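You operate a simulated robot arm through the tools that you are given. There is no shell and no other tool. Be economical: measure what you need, move in short steps, check, and stop when the job is done.

You are at the controls of a simulated robot arm. One attempt, no reset.

JOB
Put things in order on the folding top. At the end: the yellow washing-up sponge stands where the green oats packet stood; the honey jar stands where the yellow washing-up sponge stood; the scouring block stands where the honey jar stood; the green oats packet is on the teal ice tray; whatever was shut is shut again. Leave all else as you found it, and nothing knocked over.

It is judged by the outcome, as a careful person would: the job done as asked, and still so three seconds after it is handed in. It fails if anything else is knocked over, pushed out of place, dropped, spilled or broken.

ROBOT AND FRAMES
A 6-joint arm with a two-finger parallel gripper, fixed in place. Base frame: the origin is at the foot of the arm, x ahead of it, y to its left, z up; the work surface is at about z = 0.86. Units: m, rad, N and s.
With the tool pointing down near the work surface it reaches from about 0.24 to 0.64 m from the base axis. Its first joint turns from -1.152 to 1.152 rad. Payload 2.7 kg.
The tool frame sits at the grasp point between the pads (the TCP): z along the fingers, y along the line on which they close. The tips reach 0.023 m beyond it. Largest opening 0.094 m; finger width 0.038, thickness 0.01; the body of the gripper, 0.054 by 0.096 m, starts 0.039 m behind the TCP.
Orientation is that of the tool frame in the base frame, as a unit quaternion [x, y, z, w]. With the fingers straight down and closing along the base's y, the tool's x points along the base's -x, its y along +y and its z along -z.

CONTROLS
- The arm moves only by the tool send_rows. Its argument "moves" is a list of rows, each a list of 3 entries, a list of its own where there are three numbers: the shift along the tool's x, y, z in units of 50 mm (1.0 is 50 mm), then the turn, a rotation vector about the tool's x, y, z in units of 4 degrees (1.0 is 4 degrees), then the finger opening in cm, from 0 to 9.4. In form: [[[tx, ty, tz], [wx, wy, wz], grip], ...]. A call has 1 to 12 rows; each row shifts and turns the commanded pose from where the row before left it, along the tool's axes as they then stand. A call with a number of a shift or a turn outside -1 to 1 is refused whole. A row lasts 0.2 s, in which the tool goes at most 0.05 m and 0.15 rad; a call with a longer step from one row to the next is refused whole, and so is a gripper value outside its range. Where a pose cannot be reached the arm comes as near as it can. A force on the tool above 40 N (or 10 N above the force at the start of the call, whichever is more), or a blocked arm, ends the call early, and 0.2 s more pass. Each finger travels about 0.045 m/s and halts on what it meets, pressing with about 37 N; the grip force reading is that of the motor and also rises with nothing between the fingers. The clock runs only during rows and for 0.2 s after the last one: add rows that do not move to give the fingers time. It gives the time, the measured TCP pose, the force on the tool (base axes), the opening and the grip force at its end, in the units of the frame above (readings bear some noise), and new pictures: "pictures" is both (left out), scene, wrist or none.
- Cameras (640 x 400 px; columns grow to the right, rows downward): "scene" is fixed at [0.079, -0.4401, 1.3956]; the picture's right is [0.72, -0.69, 0.00], its down [-0.45, -0.46, -0.77] and it looks along [0.53, 0.55, -0.64] (base axes); focal length 214 px, centre (320, 200). "wrist" rides on the gripper at [0.086, 0.016, -0.074] in the tool frame; the picture's right is [-0.18, 0.98, 0.00], its down [-0.58, -0.11, -0.81] and it looks along [-0.79, -0.15, 0.59] (tool axes); focal length 243 px, centre (320, 200). There is no depth. A picture from a camera that has moved, and an enlarged one, comes with that camera's place and axes in the base frame and with its lens.
- close_up(camera, box): a new picture of the part [left, top, right, bottom] of that camera's present view, enlarged. The clock stands still meanwhile.
- hand_in(): hands the job in; it is judged then, once.

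Work in short steps. Places have to be worked out from the pictures, the camera data and where the tool is seen: move nearer, look again, correct. Check each grasp and each placing, and mend what went wrong. You have 120 turns and 170 pictures in all, those below and enlarged ones among them. Open the gripper and draw the arm clear of the work before you hand the job in, unless the task says otherwise; then end with one line.

The tools are called after "Emit:" by a JSON object that holds its "method" and its "body". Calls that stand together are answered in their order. send_rows: Moves the arm, as the interface text tells. Its arguments: {"type":"object","properties":{"moves":{"type":"array","items":{"type":"array"}},"pictures":{"type":"string","enum":["both","scene","wrist","none"]}},"required":["moves"]} The other tools are called the same way: close_up (camera, box) takes an enlarged picture of a part of a camera's view; hand_in () hands the job in.

At the start:

```text
time: 0.0
tcp_pos: [0.346, -0.2436, 1.1915]
ee_rot: [0.0, 1.0, 0.0, 0.0]
contact_force: [0.1, -0.3, 0.8]
width: 0.0938
grasp_force: 0.1
```

scene: 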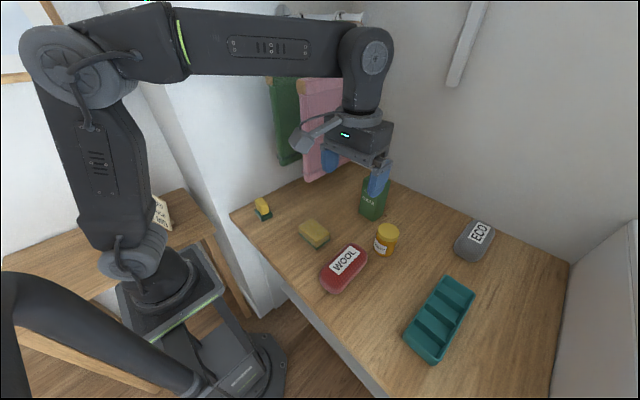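
wrist: 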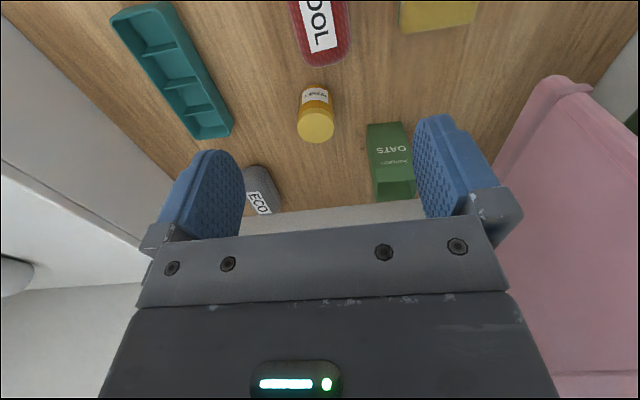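

The scene shows a small yellow/green item, a yellow block, the WOOL and ECO items, jar, oats packet and tray. I zoom in to tell them apart.

Emit:
{"method": "close_up", "body": {"camera": "scene", "box": [230, 170, 390, 270]}}

Emit:
{"method": "close_up", "body": {"camera": "scene", "box": [310, 150, 550, 300]}}

Emit:
{"method": "close_up", "body": {"camera": "scene", "box": [310, 240, 510, 370]}}

Emit:
{"method": "close_up", "body": {"camera": "wrist", "box": [90, 0, 490, 250]}}

```text
4.00 times, centred on (310, 220) of scene
camera zoom: at [0.079, -0.4401, 1.3956], right [0.72, -0.69, 0.0], down [-0.45, -0.46, -0.77], along [0.53, 0.55, -0.64], focal length 858 px, centre (360, 120)
```

zoom: 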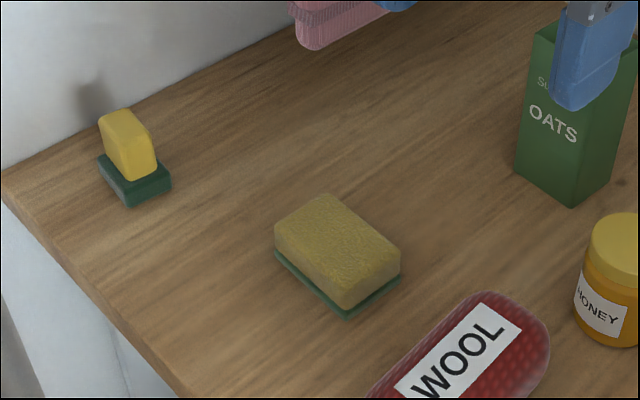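

```text
2.67 times, centred on (430, 225) of scene
camera zoom: at [0.079, -0.4401, 1.3956], right [0.72, -0.69, 0.0], down [-0.45, -0.46, -0.77], along [0.53, 0.55, -0.64], focal length 572 px, centre (27, 133)
```

zoom: 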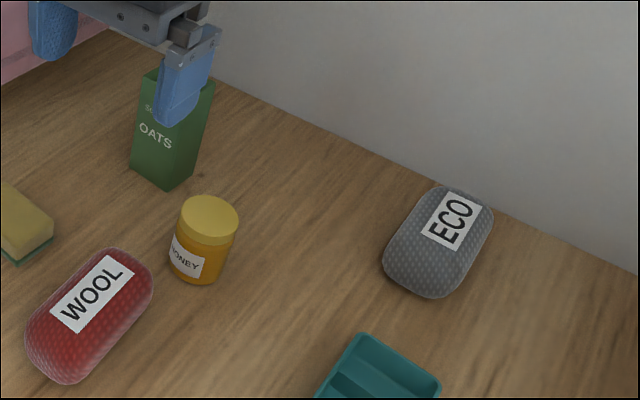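

```text
3.08 times, centred on (410, 305) of scene
camera zoom: at [0.079, -0.4401, 1.3956], right [0.72, -0.69, 0.0], down [-0.45, -0.46, -0.77], along [0.53, 0.55, -0.64], focal length 660 px, centre (43, -123)
```

zoom: 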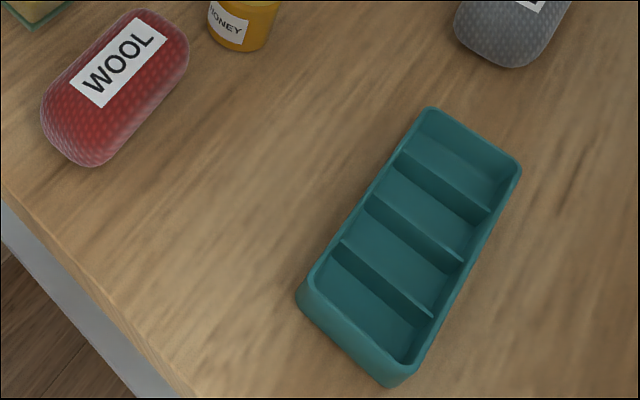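

```text
1.60 times, centred on (290, 125) of wrist
camera zoom: at [0.2583, -0.2282, 1.2647], right [0.18, 0.98, 0.0], down [0.58, -0.11, 0.81], along [0.79, -0.15, -0.59], focal length 388 px, centre (368, 320)
```

zoom: 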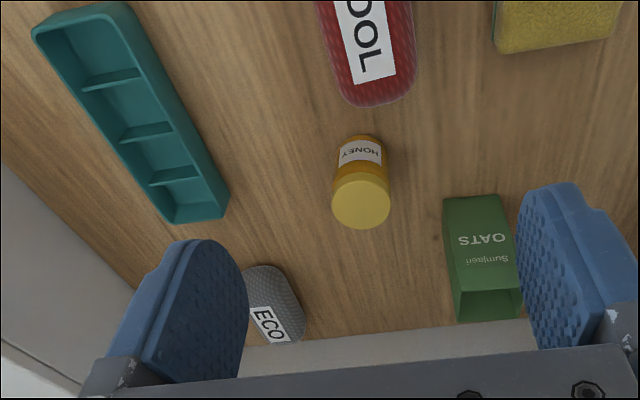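

Scouring block is probably the small green/yellow piece near (0.31, 0.08); sponge ≈ (0.377,-0.103), honey ≈ (0.50,-0.284), oats ≈ (0.61,-0.16), tray ≈ (0.40,-0.485). I move over toward the oats packet for a closer look.

Emit:
{"method": "send_rows", "body": {"moves": [[[-0.6, 0.5, 0], [0, 0, 0], 9.4], [[-0.6, 0.5, 0.2], [0, 0, 0], 9.4], [[-0.6, 0.5, 0.2], [0, 0, 0], 9.4], [[0, 0, 0], [0, 0, 0], 9.4]]}}

```text
time: 1.0
tcp_pos: [0.4364, -0.1699, 1.1704]
ee_rot: [0.0, 1.0, 0.001, 0.0]
contact_force: [0.4, -1.0, -0.3]
width: 0.0939
grasp_force: 0.0
camera wrist: at [0.3482, -0.1538, 1.2443], right [0.18, 0.98, 0.0], down [0.58, -0.11, 0.81], along [0.79, -0.15, -0.59], focal length 243 px, centre (320, 200)
```

scene: 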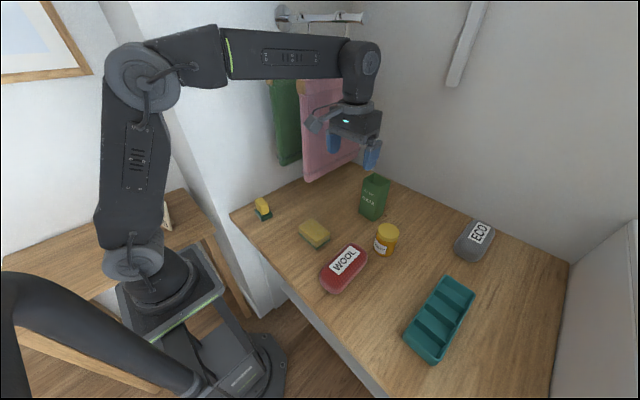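
wrist: 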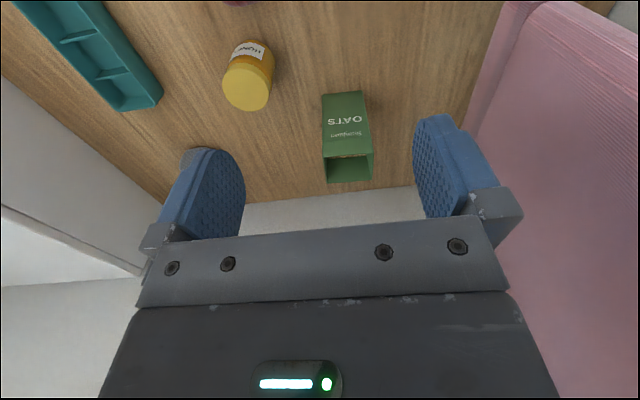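

Now both views show the oats packet well; enlarge them.

Emit:
{"method": "close_up", "body": {"camera": "wrist", "box": [220, 30, 440, 200]}}

Emit:
{"method": "close_up", "body": {"camera": "scene", "box": [340, 160, 420, 260]}}

```text
2.35 times, centred on (330, 115) of wrist
camera zoom: at [0.3482, -0.1538, 1.2443], right [0.18, 0.98, 0.0], down [0.58, -0.11, 0.81], along [0.79, -0.15, -0.59], focal length 571 px, centre (296, 400)
```

zoom: 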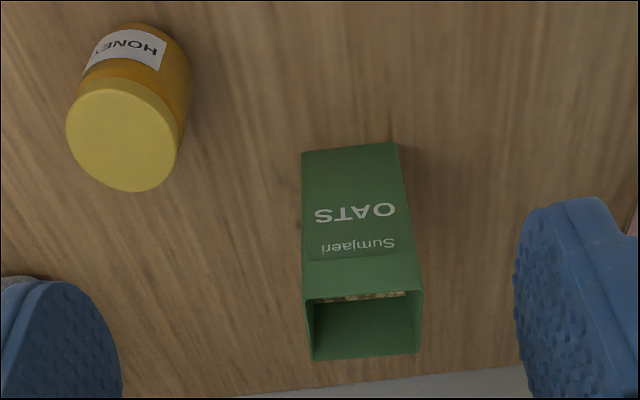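

```text
4.00 times, centred on (380, 210) of scene
camera zoom: at [0.0791, -0.4401, 1.3956], right [0.72, -0.69, 0.0], down [-0.45, -0.46, -0.77], along [0.53, 0.55, -0.64], focal length 858 px, centre (80, 160)
```

zoom: 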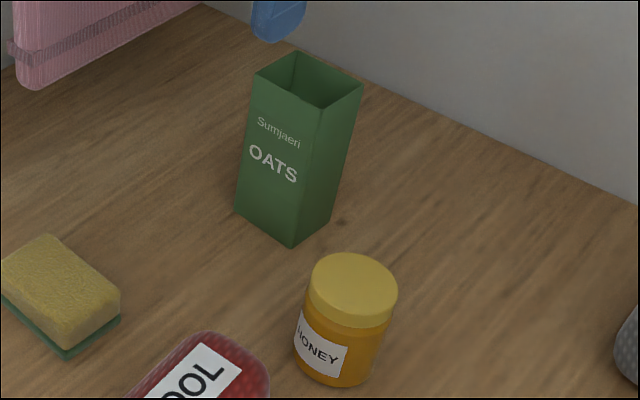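

The packet is open-topped with oats inside (keep upright): centre ≈ (0.600,-0.162), ~0.065×0.055, top z≈1.01, yaw ≈ -5°. Before grasping I look at the tray closely.

Emit:
{"method": "send_rows", "body": {"moves": [[[0.2, -0.9, 0], [0, 0, 0], 9.4], [[0.2, -0.9, 0], [0, 0, 0], 9.4], [[0.2, -0.9, 0.2], [0, 0, 0], 9.4], [[0.2, -0.9, 0.3], [0, 0, 0], 9.4], [[0.2, -0.9, 0.3], [0, 0, 0], 9.4], [[0.2, -0.9, 0.3], [0, 0, 0], 9.4], [[0, 0, 0], [0, 0, 0], 9.4]], "pictures": "wrist"}}

```text
time: 2.6
tcp_pos: [0.3795, -0.4383, 1.117]
ee_rot: [0.0, 1.0, -0.001, 0.0]
contact_force: [-0.4, -0.4, -0.3]
width: 0.094
grasp_force: 0.0
camera wrist: at [0.29, -0.4219, 1.1903], right [0.18, 0.98, 0.0], down [0.58, -0.11, 0.81], along [0.79, -0.15, -0.59], focal length 243 px, centre (320, 200)
```

wrist: 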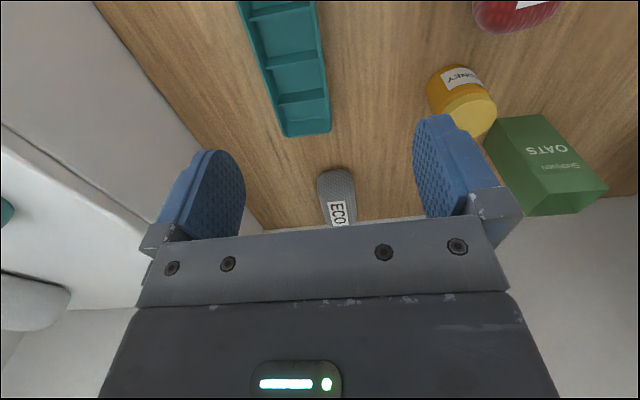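

Tray is at the picture's top edge; I back up ~8 cm in x to see all of it.

Emit:
{"method": "send_rows", "body": {"moves": [[[0.9, -0.2, -0.2], [0, 0, 0], 9.4], [[0.8, -0.2, -0.2], [0, 0, 0], 9.4], [[0, 0, 0], [0, 0, 0], 9.4]], "pictures": "none"}}

Emit:
{"method": "close_up", "body": {"camera": "wrist", "box": [200, 0, 440, 150]}}

```text
time: 3.4
tcp_pos: [0.2924, -0.4584, 1.1361]
ee_rot: [0.0, 1.0, 0.0, 0.0]
contact_force: [-0.4, 0.0, -0.3]
width: 0.0937
grasp_force: 0.1
```

```text
2.67 times, centred on (320, 75) of wrist
camera zoom: at [0.2049, -0.4428, 1.2109], right [0.18, 0.98, 0.0], down [0.58, -0.11, 0.81], along [0.79, -0.15, -0.59], focal length 647 px, centre (320, 533)
```

zoom: 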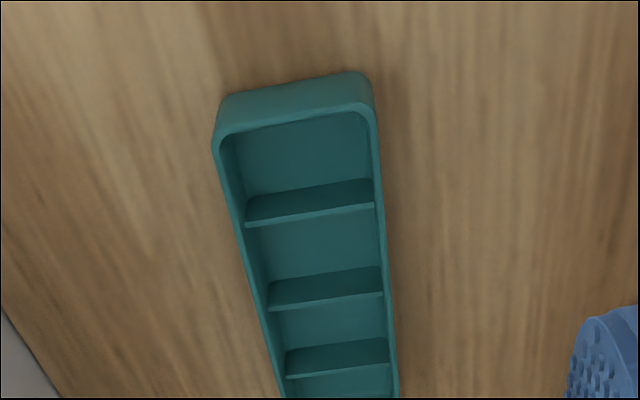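

I check the tray's dividers against its rim in the scene view.

Emit:
{"method": "close_up", "body": {"camera": "scene", "box": [395, 265, 485, 370]}}

Emit:
{"method": "close_up", "body": {"camera": "wrist", "box": [270, 30, 370, 150]}}

```text
3.81 times, centred on (440, 318) of scene
camera zoom: at [0.079, -0.4401, 1.3956], right [0.72, -0.69, 0.0], down [-0.45, -0.46, -0.77], along [0.53, 0.55, -0.64], focal length 817 px, centre (-137, -248)
```

zoom: 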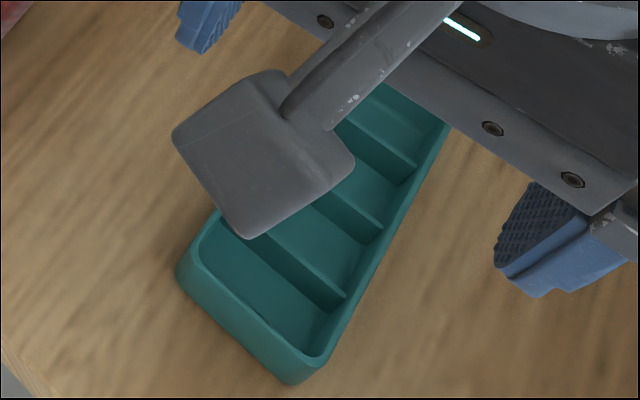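

```text
3.33 times, centred on (320, 90) of wrist
camera zoom: at [0.2049, -0.4428, 1.2109], right [0.18, 0.98, 0.0], down [0.58, -0.11, 0.81], along [0.79, -0.15, -0.59], focal length 809 px, centre (320, 567)
```

zoom: 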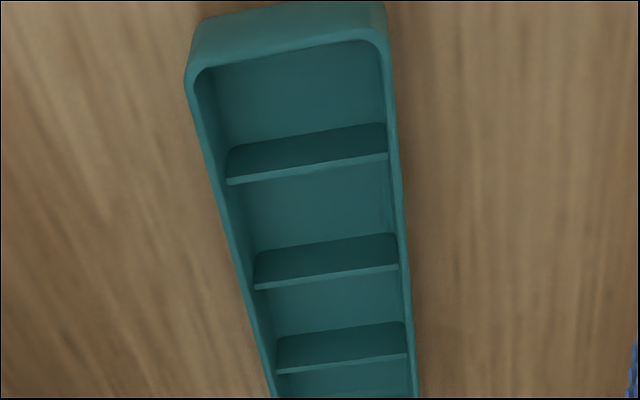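

Dividers sit below the rim; inner width ≈0.062, so the packet (0.055 deep) can stand inside on two dividers when turned 90°, around (0.384,-0.478). Now I go above the packet with the tool yawed about -5°.

Emit:
{"method": "send_rows", "body": {"moves": [[[-0.6, 0.59, 0], [0, 0, 0], 9.4], [[-0.6, 0.59, 0], [0, 0, 0], 9.4], [[-0.6, 0.59, 0], [0, 0, 0], 9.4], [[-0.6, 0.59, 0], [0, 0, 0], 9.4], [[-0.6, 0.59, 0], [0, 0, 0], 9.4], [[-0.6, 0.59, 0], [0, 0, 0], 9.4], [[-0.6, 0.59, 0], [0, 0, 0], 9.4], [[-0.6, 0.59, 0], [0, 0, 0], 9.4], [[-0.6, 0.59, 0.1], [0, 0, 0], 9.4], [[-0.6, 0.59, 0.1], [0, 0, 0], 9.4], [[0, 0, 0], [0, 0, 1.0], 9.4], [[0, 0, 0], [0, 0, 0.2], 9.4]]}}

```text
time: 6.0
tcp_pos: [0.5746, -0.1596, 1.1191]
ee_rot: [0.041, 0.999, -0.001, -0.001]
contact_force: [0.2, -0.2, -0.4]
width: 0.094
grasp_force: 0.1
out of reach, approached as far as the arm can: row 10
camera wrist: at [0.4888, -0.1382, 1.1929], right [0.27, 0.96, 0.0], down [0.57, -0.16, 0.81], along [0.78, -0.21, -0.59], focal length 243 px, centre (320, 200)
```

scene: 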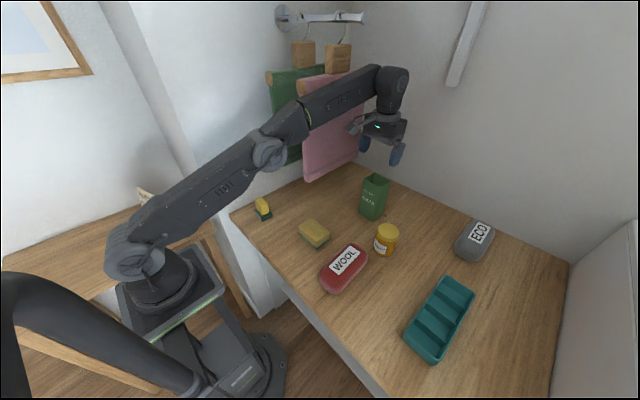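
wrist: 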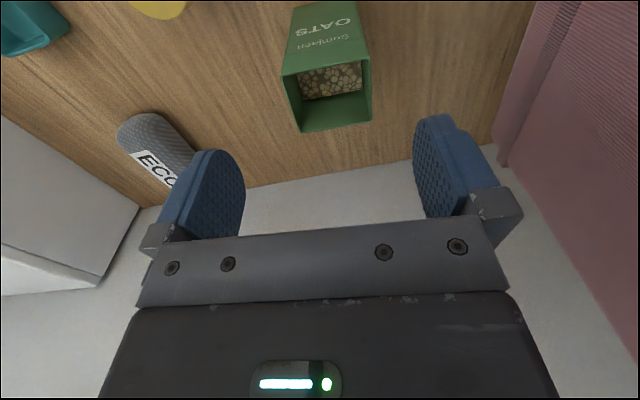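

Reach is limited at this height; packet centre re-measured ≈ (0.600,-0.159). I lower to about z=1.05, where reach should extend.

Emit:
{"method": "send_rows", "body": {"moves": [[[0, 0, 0.7], [0, 0, 0], 9.4], [[0, 0, 0.6], [0, 0, 0], 9.4], [[0, 0, 0], [0, 0, 0], 9.4]], "pictures": "wrist"}}

```text
time: 6.8
tcp_pos: [0.5748, -0.1624, 1.0541]
ee_rot: [0.042, 0.999, 0.0, 0.001]
contact_force: [-0.2, -0.5, 0.1]
width: 0.0943
grasp_force: 0.1
camera wrist: at [0.4879, -0.139, 1.1287], right [0.27, 0.96, 0.0], down [0.57, -0.16, 0.81], along [0.78, -0.21, -0.59], focal length 243 px, centre (320, 200)
```

wrist: 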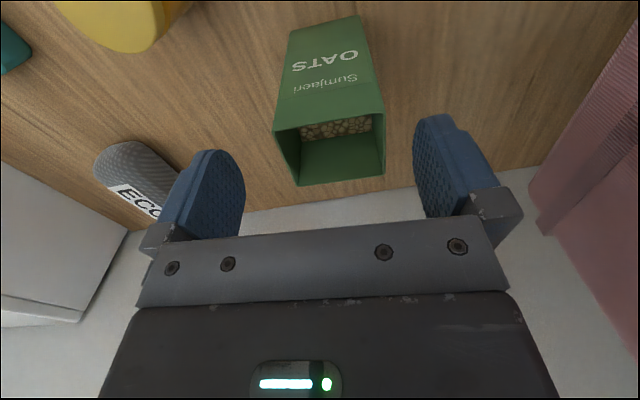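

Packet centre confirmed at (0.600,-0.158); shift forward 2.5 cm then descend to z≈0.985 straddling it.

Emit:
{"method": "send_rows", "body": {"moves": [[[-0.5, 0.12, 0], [0, 0, 0], 9.4], [[0, 0, 0.4], [0, 0, 0], 9.4], [[0, 0, 0.5], [0, 0, 0], 9.4], [[0, 0, 0.5], [0, 0, 0], 9.4], [[0, 0, 0], [0, 0, 0], 9.4]]}}

```text
time: 8.0
tcp_pos: [0.6009, -0.1573, 0.9836]
ee_rot: [0.042, 0.999, 0.0, -0.001]
contact_force: [0.2, -0.2, 0.2]
width: 0.0942
grasp_force: 0.0
camera wrist: at [0.5147, -0.1353, 1.0586], right [0.27, 0.96, 0.0], down [0.57, -0.16, 0.81], along [0.78, -0.21, -0.59], focal length 243 px, centre (320, 200)
```

scene: 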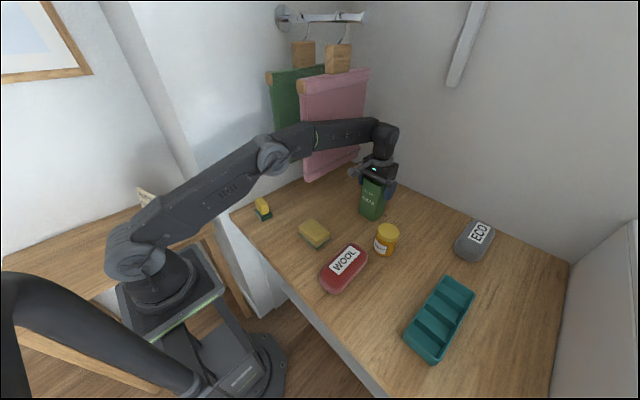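
wrist: 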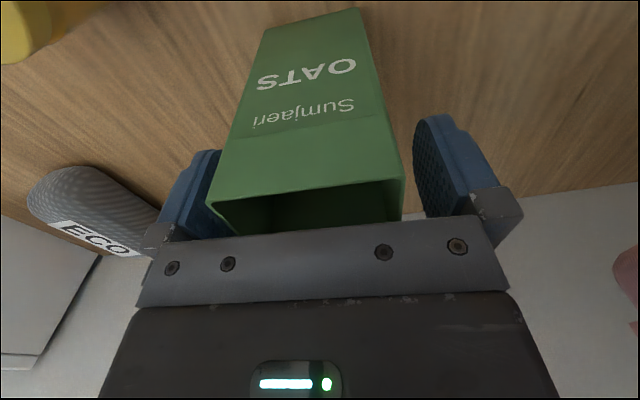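

Fingers straddle the packet, centred within a few mm. Close on it.

Emit:
{"method": "send_rows", "body": {"moves": [[[0, 0, 0], [0, 0, 0], 7.5], [[0, 0, 0], [0, 0, 0], 6.8], [[0, 0, 0], [0, 0, 0], 5.8], [[0, 0, 0], [0, 0, 0], 5.8], [[0, 0, 0], [0, 0, 0], 5.8]], "pictures": "none"}}

```text
time: 9.2
tcp_pos: [0.6009, -0.1579, 0.9836]
ee_rot: [0.042, 0.999, 0.0, 0.0]
contact_force: [-0.9, -1.6, 0.7]
width: 0.0677
grasp_force: 36.9
```

Gripped at 0.068 m. Lift gently, then up and inward to stay within reach.

Emit:
{"method": "send_rows", "body": {"moves": [[[0, 0, -0.3], [0, 0, 0], 5.8], [[0.1, 0, -0.5], [0, 0, 0], 5.8], [[0.3, 0, -0.5], [0, 0, 0], 5.8], [[0.4, 0, -0.5], [0, 0, 0], 5.8], [[0.4, 0, -0.5], [0, 0, 0], 5.8], [[0.4, 0, -0.3], [0, 0, 0], 5.8], [[0, 0, 0], [0, 0, 0], 5.8]]}}

```text
time: 10.8
tcp_pos: [0.5198, -0.1503, 1.1145]
ee_rot: [0.042, 0.999, 0.0, 0.001]
contact_force: [-0.5, 0.8, -1.6]
width: 0.0679
grasp_force: 37.0
camera wrist: at [0.434, -0.1275, 1.1885], right [0.27, 0.96, 0.0], down [0.57, -0.16, 0.81], along [0.78, -0.21, -0.59], focal length 243 px, centre (320, 200)
```

scene: 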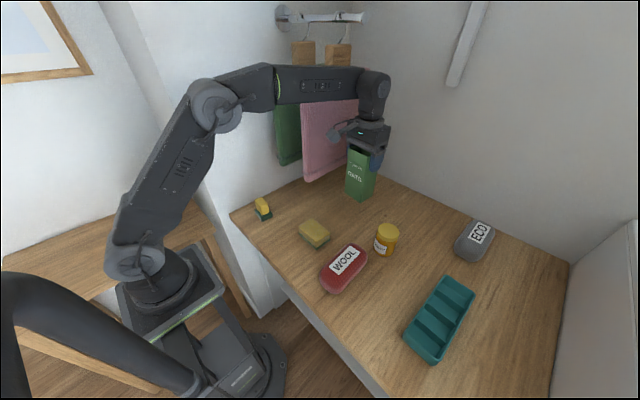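
wrist: 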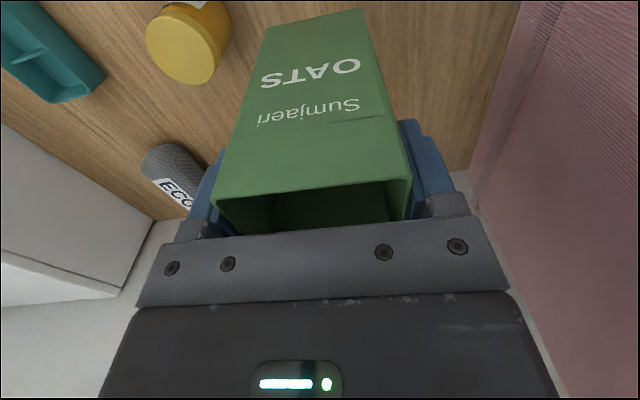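

Held well and upright. Now rotate the tool (base yaw negative) toward -90° in place.

Emit:
{"method": "send_rows", "body": {"moves": [[[0.4, 0, 0], [0, 0, 1], 5.8], [[0.4, 0, 0], [0, 0, 1], 5.8], [[0, 0, 0], [0, 0, 1], 5.8], [[0, 0, 0], [0, 0, 1], 5.8], [[0, 0, 0], [0, 0, 1], 5.8], [[0, 0, 0], [0, 0, 1], 5.8], [[0, 0, 0], [0, 0, 1], 5.8], [[0, 0, 0], [0, 0, 1], 5.8], [[0, 0, 0], [0, 0, 1], 5.8], [[0, 0, 0], [0, 0, 1], 5.8], [[0, 0, 0], [0, 0, 1], 5.8], [[0, 0, 0], [0, 0, 1], 5.8]], "pictures": "none"}}

Emit:
{"method": "send_rows", "body": {"moves": [[[0, 0, 0], [0, 0, 1], 5.8], [[0, 0, 0], [0, 0, 1], 5.8], [[0, 0, 0], [0, 0, 1], 5.8], [[0, 0, 0], [0, 0, 1], 5.8], [[0, 0, 0], [0, 0, 1], 5.8], [[0, 0, 0], [0, 0, 1], 5.8], [[0, 0, 0], [0, 0, 1], 5.8], [[0, 0, 0], [0, 0, 1], 5.8], [[0, 0, 0], [0, 0, 1], 5.8], [[0, 0, 0], [0, 0, 0.5], 5.8], [[0, 0, 0], [0, 0, 0], 5.8]]}}

```text
time: 13.4
tcp_pos: [0.4809, -0.1457, 1.1139]
ee_rot: [0.446, 0.895, -0.001, 0.0]
contact_force: [1.1, 0.6, -2.9]
width: 0.068
grasp_force: 36.9
```

```text
time: 15.8
tcp_pos: [0.4816, -0.1464, 1.1127]
ee_rot: [0.713, 0.701, 0.0, 0.0]
contact_force: [-0.5, 0.5, -2.0]
width: 0.0677
grasp_force: 37.1
camera wrist: at [0.4981, -0.0596, 1.188], right [0.98, -0.2, 0.0], down [-0.12, -0.58, 0.81], along [-0.16, -0.79, -0.59], focal length 243 px, centre (320, 200)
```

scene: 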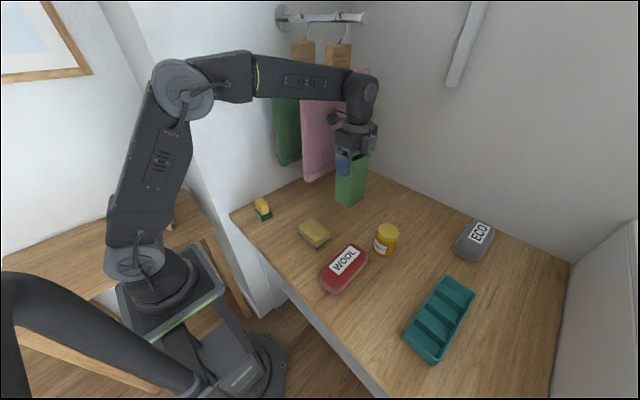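
wrist: 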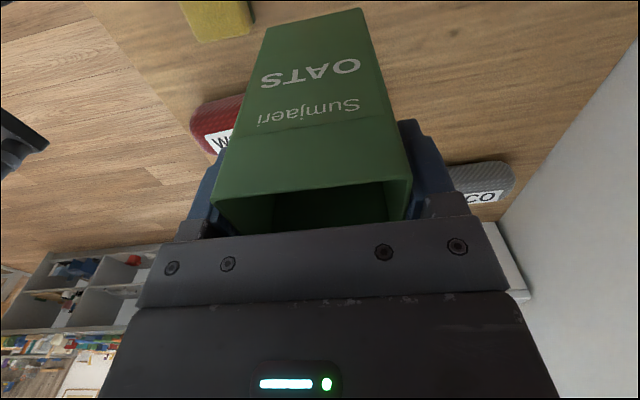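

Yaw now ≈ -91°, packet aligned with the tray. Translate to above the tray's second compartment (0.384,-0.477).

Emit:
{"method": "send_rows", "body": {"moves": [[[-0.4, -0.1, 0], [0, 0, 0], 5.8], [[-0.74, -0.2, 0], [0, 0, 0], 5.8], [[-0.74, -0.2, 0], [0, 0, 0], 5.8], [[-0.74, -0.2, 0], [0, 0, 0], 5.8], [[-0.74, -0.2, 0], [0, 0, 0], 5.8], [[-0.74, -0.2, 0], [0, 0, 0], 5.8], [[-0.74, -0.2, 0], [0, 0, 0], 5.8], [[-0.74, -0.2, 0], [0, 0, 0], 5.8], [[-0.65, -0.2, 0], [0, 0, 0], 5.8], [[-0.4, -0.15, 0], [0, 0, 0], 5.8], [[0, 0, 0], [0, 0, 0], 5.8]]}}

```text
time: 18.2
tcp_pos: [0.3762, -0.4696, 1.1097]
ee_rot: [0.712, 0.702, 0.0, 0.0]
contact_force: [-0.5, -0.2, -3.1]
width: 0.0677
grasp_force: 37.1
out of reach, approached as far as the arm can: row 10
camera wrist: at [0.3932, -0.3817, 1.1847], right [0.98, -0.2, 0.0], down [-0.12, -0.58, 0.81], along [-0.16, -0.79, -0.59], focal length 243 px, centre (320, 200)
```

scene: 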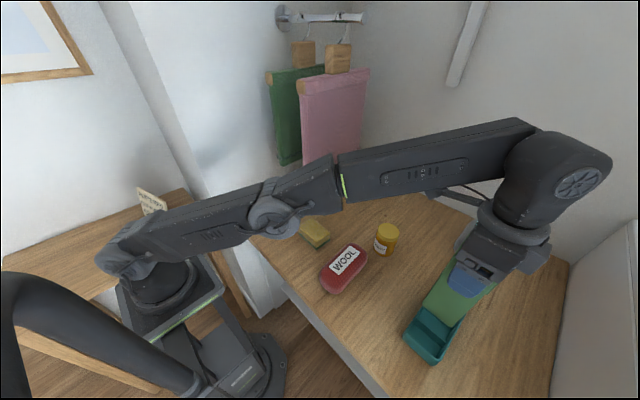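
wrist: 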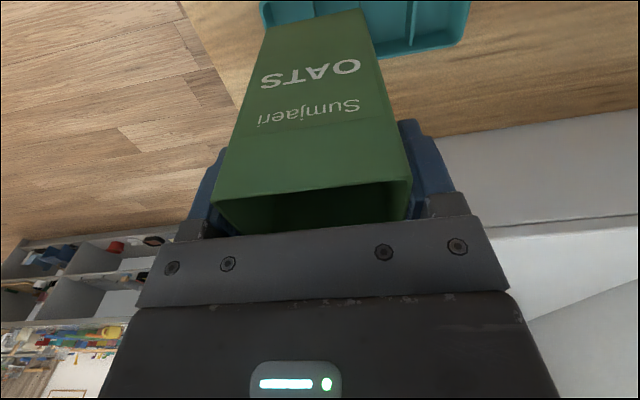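

Lower to z≈1.065 (packet bottom ≈0.94) and correct toward (0.384,-0.477), then check the alignment.

Emit:
{"method": "send_rows", "body": {"moves": [[[0, 0, 0.4], [0, 0, 0], 5.8], [[-0.15, 0.16, 0.45], [0, 0, 0], 5.8], [[0, 0, 0], [0, 0, 0], 5.8]], "pictures": "wrist"}}

Emit:
{"method": "close_up", "body": {"camera": "scene", "box": [380, 250, 520, 370]}}

Emit:
{"method": "close_up", "body": {"camera": "wrist", "box": [220, 0, 520, 150]}}

```text
time: 19.0
tcp_pos: [0.3858, -0.4778, 1.0673]
ee_rot: [0.713, 0.701, 0.0, 0.0]
contact_force: [0.6, -0.2, -3.2]
width: 0.0679
grasp_force: 37.1
camera wrist: at [0.4011, -0.3901, 1.1419], right [0.98, -0.2, 0.0], down [-0.12, -0.58, 0.81], along [-0.16, -0.79, -0.59], focal length 243 px, centre (320, 200)
```

wrist: 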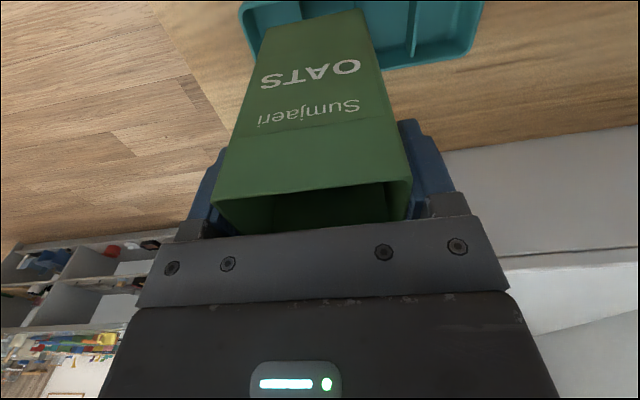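

```text
3.33 times, centred on (450, 310) of scene
camera zoom: at [0.0791, -0.4401, 1.3956], right [0.72, -0.69, 0.0], down [-0.45, -0.46, -0.77], along [0.53, 0.55, -0.64], focal length 715 px, centre (-113, -167)
```

zoom: 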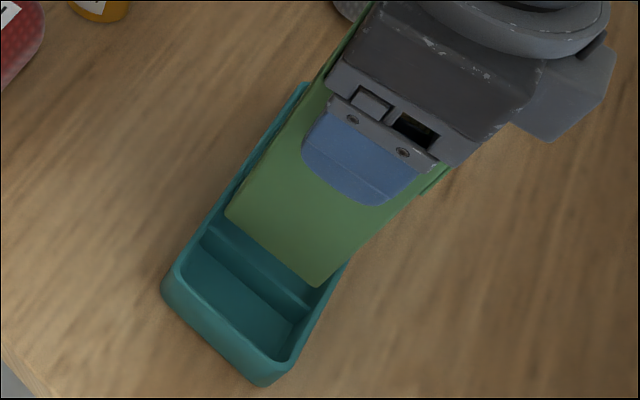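

```text
2.13 times, centred on (370, 75) of wrist
camera zoom: at [0.4011, -0.3901, 1.1419], right [0.98, -0.2, 0.0], down [-0.12, -0.58, 0.81], along [-0.16, -0.79, -0.59], focal length 518 px, centre (213, 467)
```

zoom: 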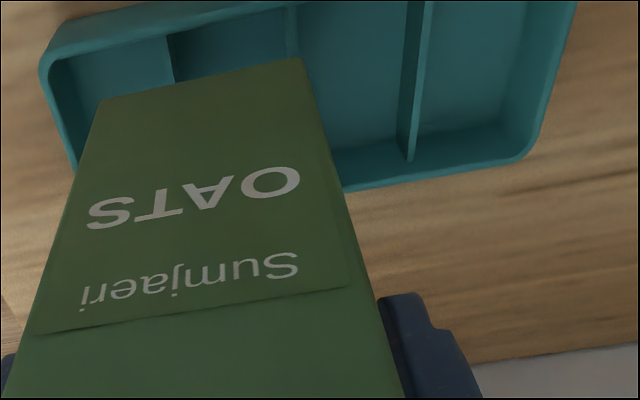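

Wrist view puts dividers at x≈0.372 and 0.4195 and the packet spanning 0.351–0.417, so I shift +1.15 cm in x, +2 mm in y, then look before lowering in.

Emit:
{"method": "send_rows", "body": {"moves": [[[0.04, 0.23, 0], [0, 0, 0.2], 5.8], [[0, 0, 0.2], [0, 0, 0], 5.8], [[0, 0, 0], [0, 0, 0], 5.8]], "pictures": "none"}}

Emit:
{"method": "close_up", "body": {"camera": "wrist", "box": [220, 0, 520, 150]}}

Emit:
{"method": "close_up", "body": {"camera": "scene", "box": [380, 250, 520, 370]}}

```text
time: 19.8
tcp_pos: [0.3937, -0.4715, 1.0554]
ee_rot: [0.717, 0.697, 0.0, 0.001]
contact_force: [1.1, 0.0, -1.7]
width: 0.0676
grasp_force: 37.0
out of reach, approached as far as the arm can: row 1
```

```text
2.13 times, centred on (370, 75) of wrist
camera zoom: at [0.4118, -0.386, 1.1309], right [0.98, -0.21, 0.0], down [-0.13, -0.58, 0.81], along [-0.17, -0.79, -0.59], focal length 518 px, centre (213, 467)
```

zoom: 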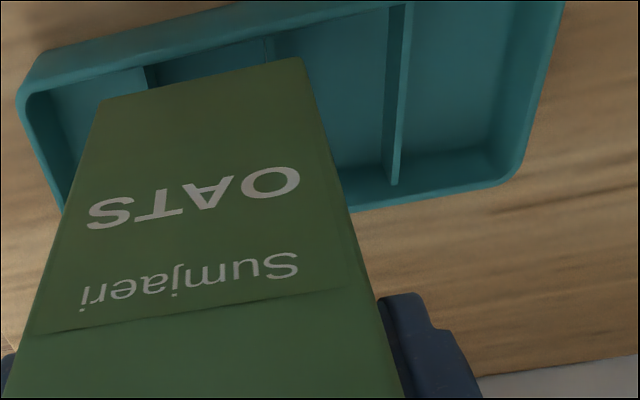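

```text
3.33 times, centred on (450, 310) of scene
camera zoom: at [0.0791, -0.4401, 1.3956], right [0.72, -0.69, 0.0], down [-0.45, -0.46, -0.77], along [0.53, 0.55, -0.64], focal length 715 px, centre (-113, -167)
```

zoom: 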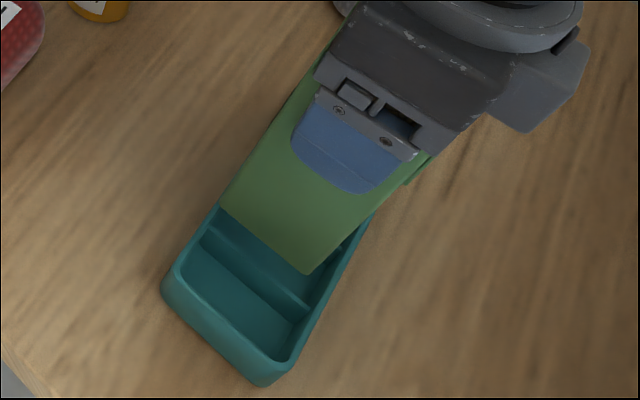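

Packet now spans both dividers with ~1 cm margin; shift 2.5 mm in -y and lower slowly until contact.

Emit:
{"method": "send_rows", "body": {"moves": [[[-0.05, 0, 0.1], [0, 0, 0.1], 5.8], [[0, 0, 0.15], [0, 0, 0], 5.8], [[0, 0, 0.15], [0, 0, 0], 5.8], [[0, 0, 0.1], [0, 0, 0], 5.8], [[0, 0, 0], [0, 0, 0], 5.8]], "pictures": "wrist"}}

Emit:
{"method": "close_up", "body": {"camera": "scene", "box": [380, 250, 520, 370]}}

```text
time: 21.0
tcp_pos: [0.3943, -0.4752, 1.0302]
ee_rot: [0.719, 0.695, 0.0, 0.0]
contact_force: [-1.0, 0.6, -2.6]
width: 0.0677
grasp_force: 37.0
camera wrist: at [0.4127, -0.3887, 1.1056], right [0.98, -0.22, 0.0], down [-0.13, -0.58, 0.81], along [-0.18, -0.79, -0.59], focal length 243 px, centre (320, 200)
```

wrist: 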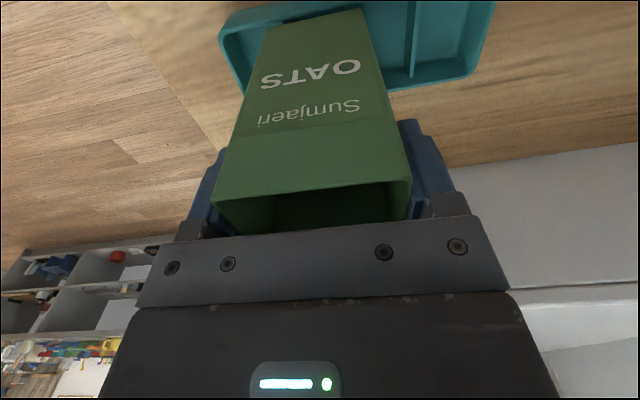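

```text
3.33 times, centred on (450, 310) of scene
camera zoom: at [0.0791, -0.4401, 1.3956], right [0.72, -0.69, 0.0], down [-0.45, -0.46, -0.77], along [0.53, 0.55, -0.64], focal length 715 px, centre (-113, -167)
```

zoom: 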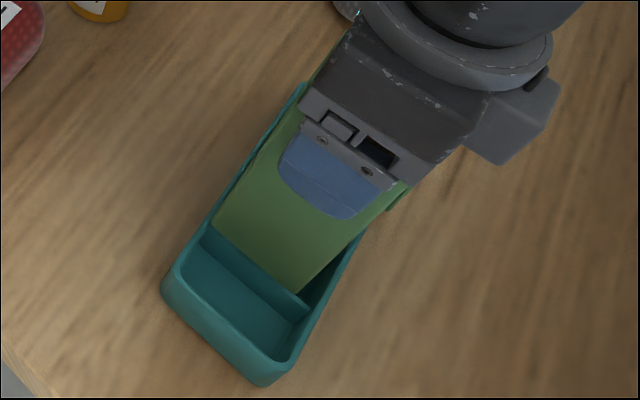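

No contact yet, packet aligned; nudge 1.5 mm -y and continue down in small steps until it touches the dividers.

Emit:
{"method": "send_rows", "body": {"moves": [[[-0.03, 0, 0.06], [0, 0, 0], 5.8], [[0, 0, 0.06], [0, 0, 0], 5.8], [[0, 0, 0.06], [0, 0, 0], 5.8], [[0, 0, 0.06], [0, 0, 0], 5.8], [[0, 0, 0], [0, 0, 0], 5.8]], "pictures": "none"}}

Emit:
{"method": "close_up", "body": {"camera": "scene", "box": [380, 250, 520, 370]}}

```text
time: 22.2
tcp_pos: [0.3947, -0.4768, 1.0187]
ee_rot: [0.719, 0.695, 0.0, 0.0]
contact_force: [-0.2, -0.5, -2.2]
width: 0.068
grasp_force: 36.9
```

```text
3.33 times, centred on (450, 310) of scene
camera zoom: at [0.0791, -0.4401, 1.3956], right [0.72, -0.69, 0.0], down [-0.45, -0.46, -0.77], along [0.53, 0.55, -0.64], focal length 715 px, centre (-113, -167)
```

zoom: 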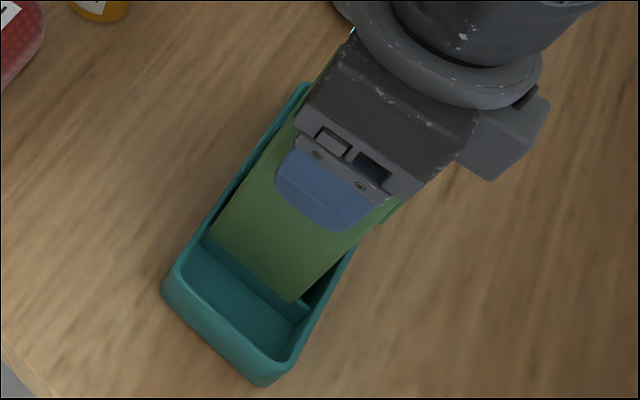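

Still free of contact (bottom ≈0.895). Continue down.

Emit:
{"method": "send_rows", "body": {"moves": [[[0, 0, 0.06], [0, 0, 0], 5.8], [[0, 0, 0.06], [0, 0, 0], 5.8], [[0, 0, 0.06], [0, 0, 0], 5.8], [[0, 0, 0.06], [0, 0, 0], 5.8], [[0, 0, 0], [0, 0, 0], 5.8]], "pictures": "none"}}

Emit:
{"method": "close_up", "body": {"camera": "scene", "box": [380, 250, 520, 370]}}

```text
time: 23.4
tcp_pos: [0.3939, -0.4762, 1.0063]
ee_rot: [0.719, 0.695, 0.0, 0.0]
contact_force: [-0.4, 0.5, -2.0]
width: 0.0678
grasp_force: 36.7
```

```text
3.33 times, centred on (450, 310) of scene
camera zoom: at [0.0791, -0.4401, 1.3956], right [0.72, -0.69, 0.0], down [-0.45, -0.46, -0.77], along [0.53, 0.55, -0.64], focal length 715 px, centre (-113, -167)
```

zoom: 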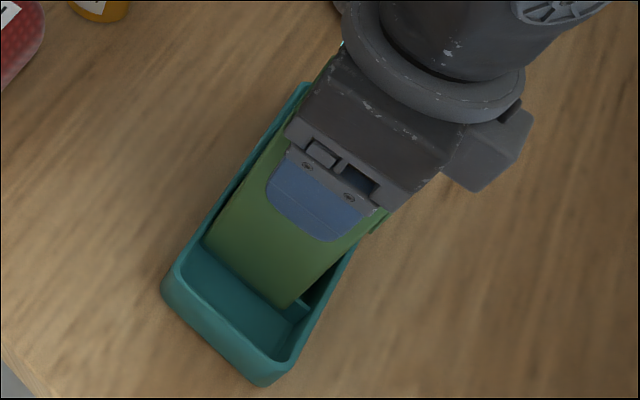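

Packet is well inside the tray and still free; keep lowering.

Emit:
{"method": "send_rows", "body": {"moves": [[[0, 0, 0.06], [0, 0, 0], 5.8], [[0, 0, 0.06], [0, 0, 0], 5.8], [[0, 0, 0.06], [0, 0, 0], 5.8], [[0, 0, 0.06], [0, 0, 0], 5.8], [[0, 0, 0], [0, 0, 0], 5.8]], "pictures": "none"}}

Emit:
{"method": "close_up", "body": {"camera": "scene", "box": [380, 250, 520, 370]}}

```text
time: 24.6
tcp_pos: [0.3953, -0.4768, 0.995]
ee_rot: [0.72, 0.694, 0.0, 0.0]
contact_force: [-0.7, -0.8, -2.3]
width: 0.0677
grasp_force: 37.0
```

```text
3.33 times, centred on (450, 310) of scene
camera zoom: at [0.0791, -0.4401, 1.3956], right [0.72, -0.69, 0.0], down [-0.45, -0.46, -0.77], along [0.53, 0.55, -0.64], focal length 715 px, centre (-113, -167)
```

zoom: 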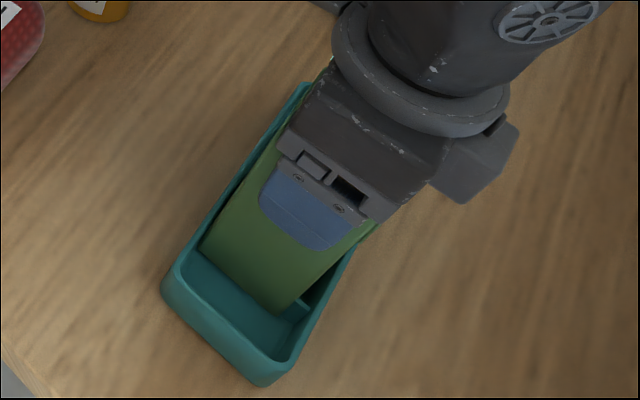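

Still no contact force; go on with finer steps.

Emit:
{"method": "send_rows", "body": {"moves": [[[0, 0, 0.04], [0, 0, 0], 5.8], [[0, 0, 0.04], [0, 0, 0], 5.8], [[0, 0, 0.04], [0, 0, 0], 5.8], [[0, 0, 0], [0, 0, 0], 5.8]]}}

```text
time: 25.6
tcp_pos: [0.3944, -0.4766, 0.9897]
ee_rot: [0.72, 0.694, 0.0, 0.001]
contact_force: [-0.1, -0.5, -2.2]
width: 0.0679
grasp_force: 37.0
camera wrist: at [0.4122, -0.3901, 1.0639], right [0.98, -0.22, 0.0], down [-0.13, -0.58, 0.81], along [-0.18, -0.79, -0.59], focal length 243 px, centre (320, 200)
```

scene: 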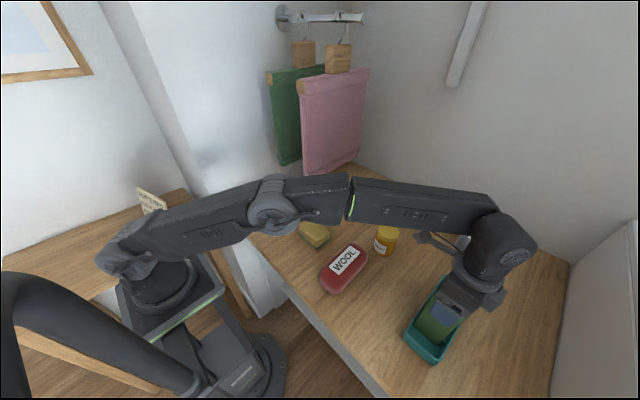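
wrist: 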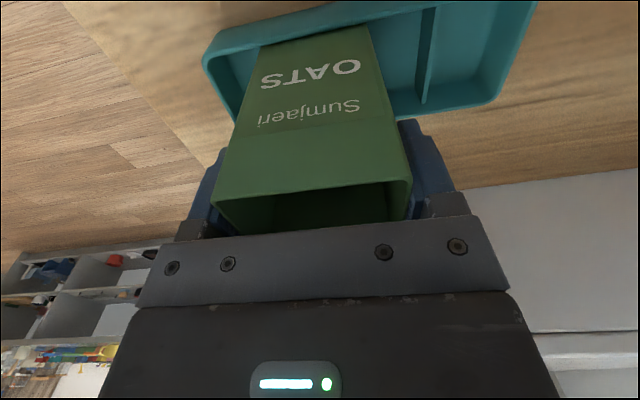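

The packet's foot is now hidden behind the tray rim; nearly at floor level. Creep further down to contact.

Emit:
{"method": "send_rows", "body": {"moves": [[[0, 0, 0.03], [0, 0, 0], 5.8], [[0, 0, 0.03], [0, 0, 0], 5.8], [[0, 0, 0.03], [0, 0, 0], 5.8], [[0, 0, 0], [0, 0, 0], 5.8]], "pictures": "none"}}

Emit:
{"method": "close_up", "body": {"camera": "wrist", "box": [200, 0, 520, 160]}}

Emit:
{"method": "close_up", "body": {"camera": "scene", "box": [390, 280, 490, 370]}}

```text
time: 26.6
tcp_pos: [0.394, -0.4747, 0.9877]
ee_rot: [0.719, 0.695, -0.001, 0.002]
contact_force: [-1.5, 2.6, 20.7]
width: 0.0676
grasp_force: 37.1
```

```text
2.00 times, centred on (360, 80) of wrist
camera zoom: at [0.412, -0.3897, 1.0622], right [0.98, -0.22, 0.0], down [-0.13, -0.57, 0.81], along [-0.17, -0.79, -0.59], focal length 485 px, centre (240, 440)
```

zoom: 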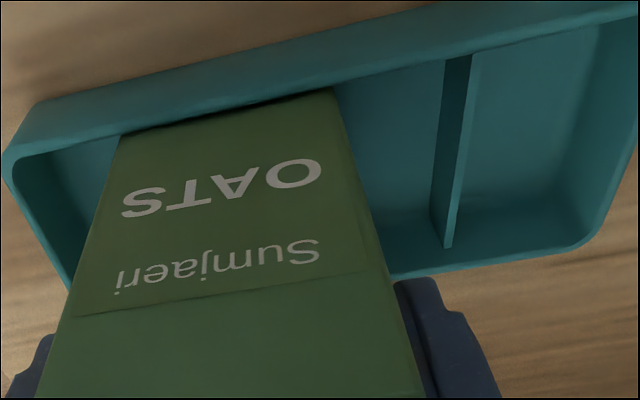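

```text
4.44 times, centred on (440, 325) of scene
camera zoom: at [0.0788, -0.4397, 1.3958], right [0.72, -0.69, 0.0], down [-0.45, -0.46, -0.77], along [0.53, 0.55, -0.64], focal length 953 px, centre (-213, -356)
```

zoom: 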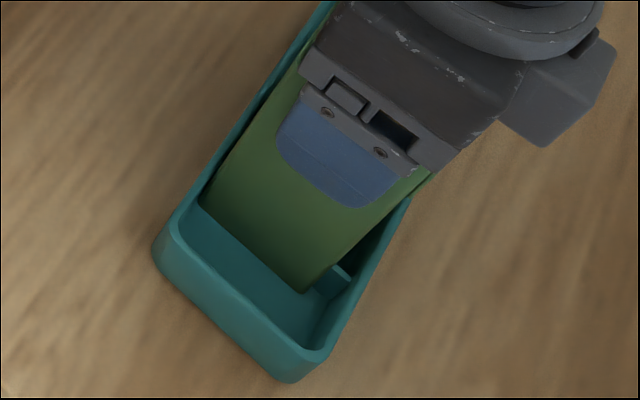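

Contact at last (20 N): the packet rests on the tray floor. Relieve 1 mm and open.

Emit:
{"method": "send_rows", "body": {"moves": [[[0, 0, -0.03], [0, 0, 0], 5.8], [[0, 0, 0], [0, 0, 0], 7.2], [[0, 0, 0], [0, 0, 0], 8.2], [[0, 0, 0], [0, 0, 0], 9.4], [[0, 0, 0], [0, 0, 0], 9.4]]}}

```text
time: 27.8
tcp_pos: [0.3953, -0.4759, 0.9866]
ee_rot: [0.719, 0.695, 0.0, 0.001]
contact_force: [0.4, -0.8, -0.4]
width: 0.0939
grasp_force: 0.0
camera wrist: at [0.4123, -0.3903, 1.0609], right [0.98, -0.22, 0.0], down [-0.13, -0.58, 0.81], along [-0.18, -0.79, -0.59], focal length 243 px, centre (320, 200)
```

scene: 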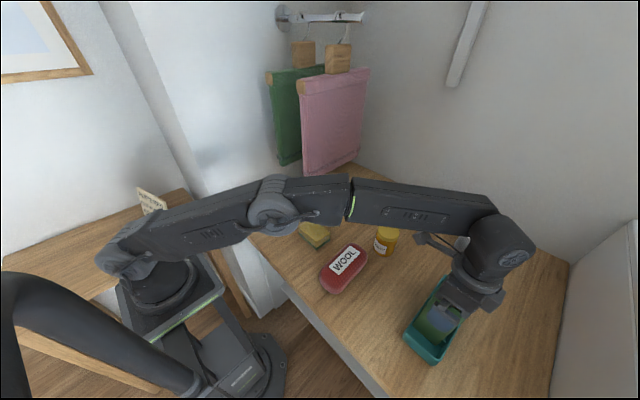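
wrist: 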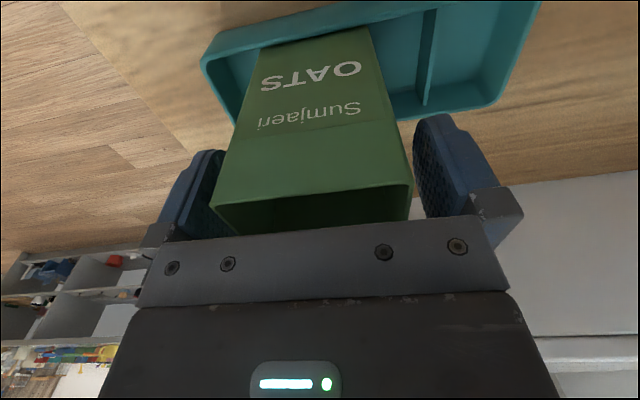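

Released; packet stands upright in the tray. Rise straight up, then draw inward (+y).

Emit:
{"method": "send_rows", "body": {"moves": [[[0, 0, -0.3], [0, 0, 0], 9.4], [[0, 0, -0.6], [0, 0, 0], 9.4], [[0, 0, -0.6], [0, 0, 0], 9.4], [[0.2, 0, -0.4], [0, 0, 0], 9.4], [[0.8, 0, -0.4], [0, 0, 0], 9.4], [[0.9, 0, 0], [0, 0, 0], 9.4], [[0.9, 0, 0], [0, 0, 0], 9.4], [[0.9, 0, 0], [0, 0, 0], 9.4], [[0.9, 0, 0], [0, 0, 0], 9.4], [[0.9, 0, 0], [0, 0, 0], 9.4], [[0, 0, 0], [0, 0, 0], 9.4]]}}

Emit:
{"method": "close_up", "body": {"camera": "scene", "box": [390, 260, 500, 370]}}

```text
time: 30.2
tcp_pos: [0.4036, -0.2017, 1.1016]
ee_rot: [0.719, 0.695, 0.0, 0.001]
contact_force: [-0.2, -0.5, 0.1]
width: 0.0941
grasp_force: 0.1
camera wrist: at [0.4218, -0.1155, 1.1762], right [0.98, -0.22, 0.0], down [-0.13, -0.58, 0.81], along [-0.18, -0.79, -0.59], focal length 243 px, centre (320, 200)
```

scene: 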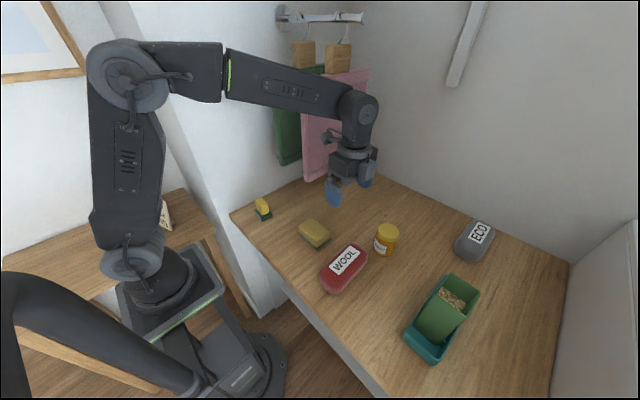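
wrist: 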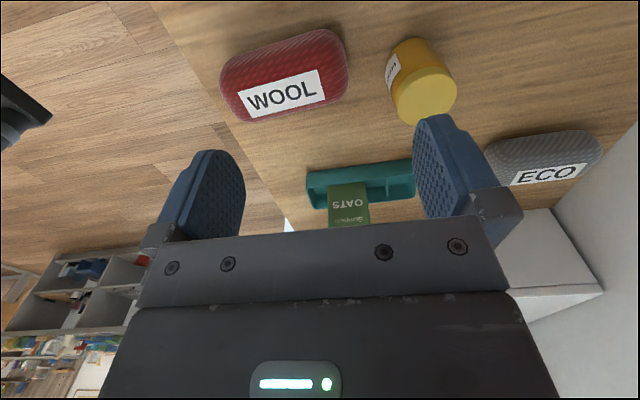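

```text
3.64 times, centred on (445, 315) of scene
camera zoom: at [0.0791, -0.44, 1.3956], right [0.72, -0.69, 0.0], down [-0.45, -0.46, -0.77], along [0.53, 0.55, -0.64], focal length 780 px, centre (-134, -218)
```

zoom: 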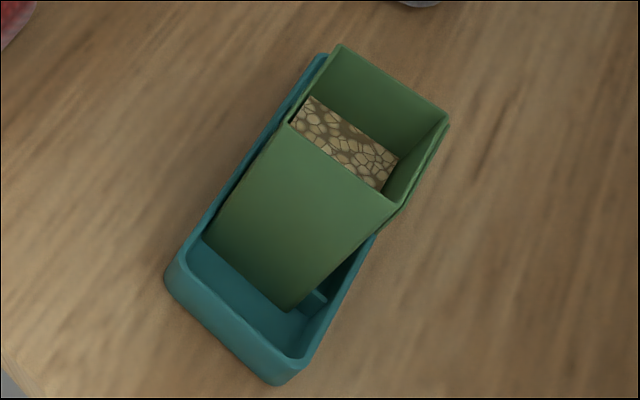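

Oats packet stands nicely in the tray. Now go above the sponge (≈(0.375,-0.104)) and look.

Emit:
{"method": "send_rows", "body": {"moves": [[[0.8, -0.25, 0], [0, 0, 0], 9.4], [[0.8, -0.25, 0.1], [0, 0, 0], 9.4], [[0.4, -0.15, 0.2], [0, 0, 0], 9.4], [[0, 0, 0], [0, 0, 0], 9.4]], "pictures": "wrist"}}

Emit:
{"method": "close_up", "body": {"camera": "scene", "box": [230, 180, 430, 300]}}

```text
time: 31.2
tcp_pos: [0.3753, -0.1003, 1.0859]
ee_rot: [0.719, 0.695, 0.001, 0.001]
contact_force: [0.1, -0.2, 0.6]
width: 0.0941
grasp_force: 0.1
camera wrist: at [0.3936, -0.0138, 1.1605], right [0.98, -0.22, 0.0], down [-0.13, -0.58, 0.81], along [-0.18, -0.79, -0.59], focal length 243 px, centre (320, 200)
```

wrist: 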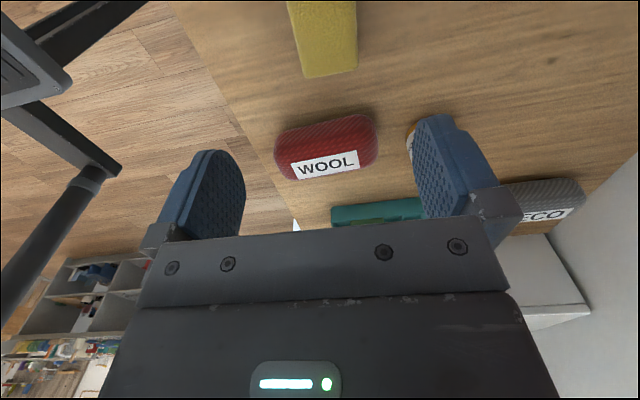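

```text
3.20 times, centred on (330, 240) of scene
camera zoom: at [0.079, -0.4401, 1.3956], right [0.72, -0.69, 0.0], down [-0.45, -0.46, -0.77], along [0.53, 0.55, -0.64], focal length 686 px, centre (288, 72)
```

zoom: 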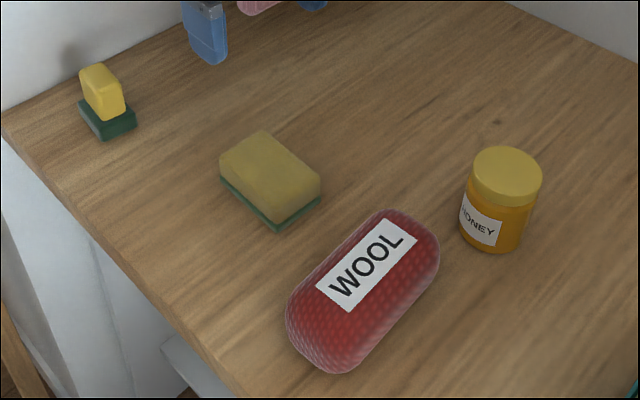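

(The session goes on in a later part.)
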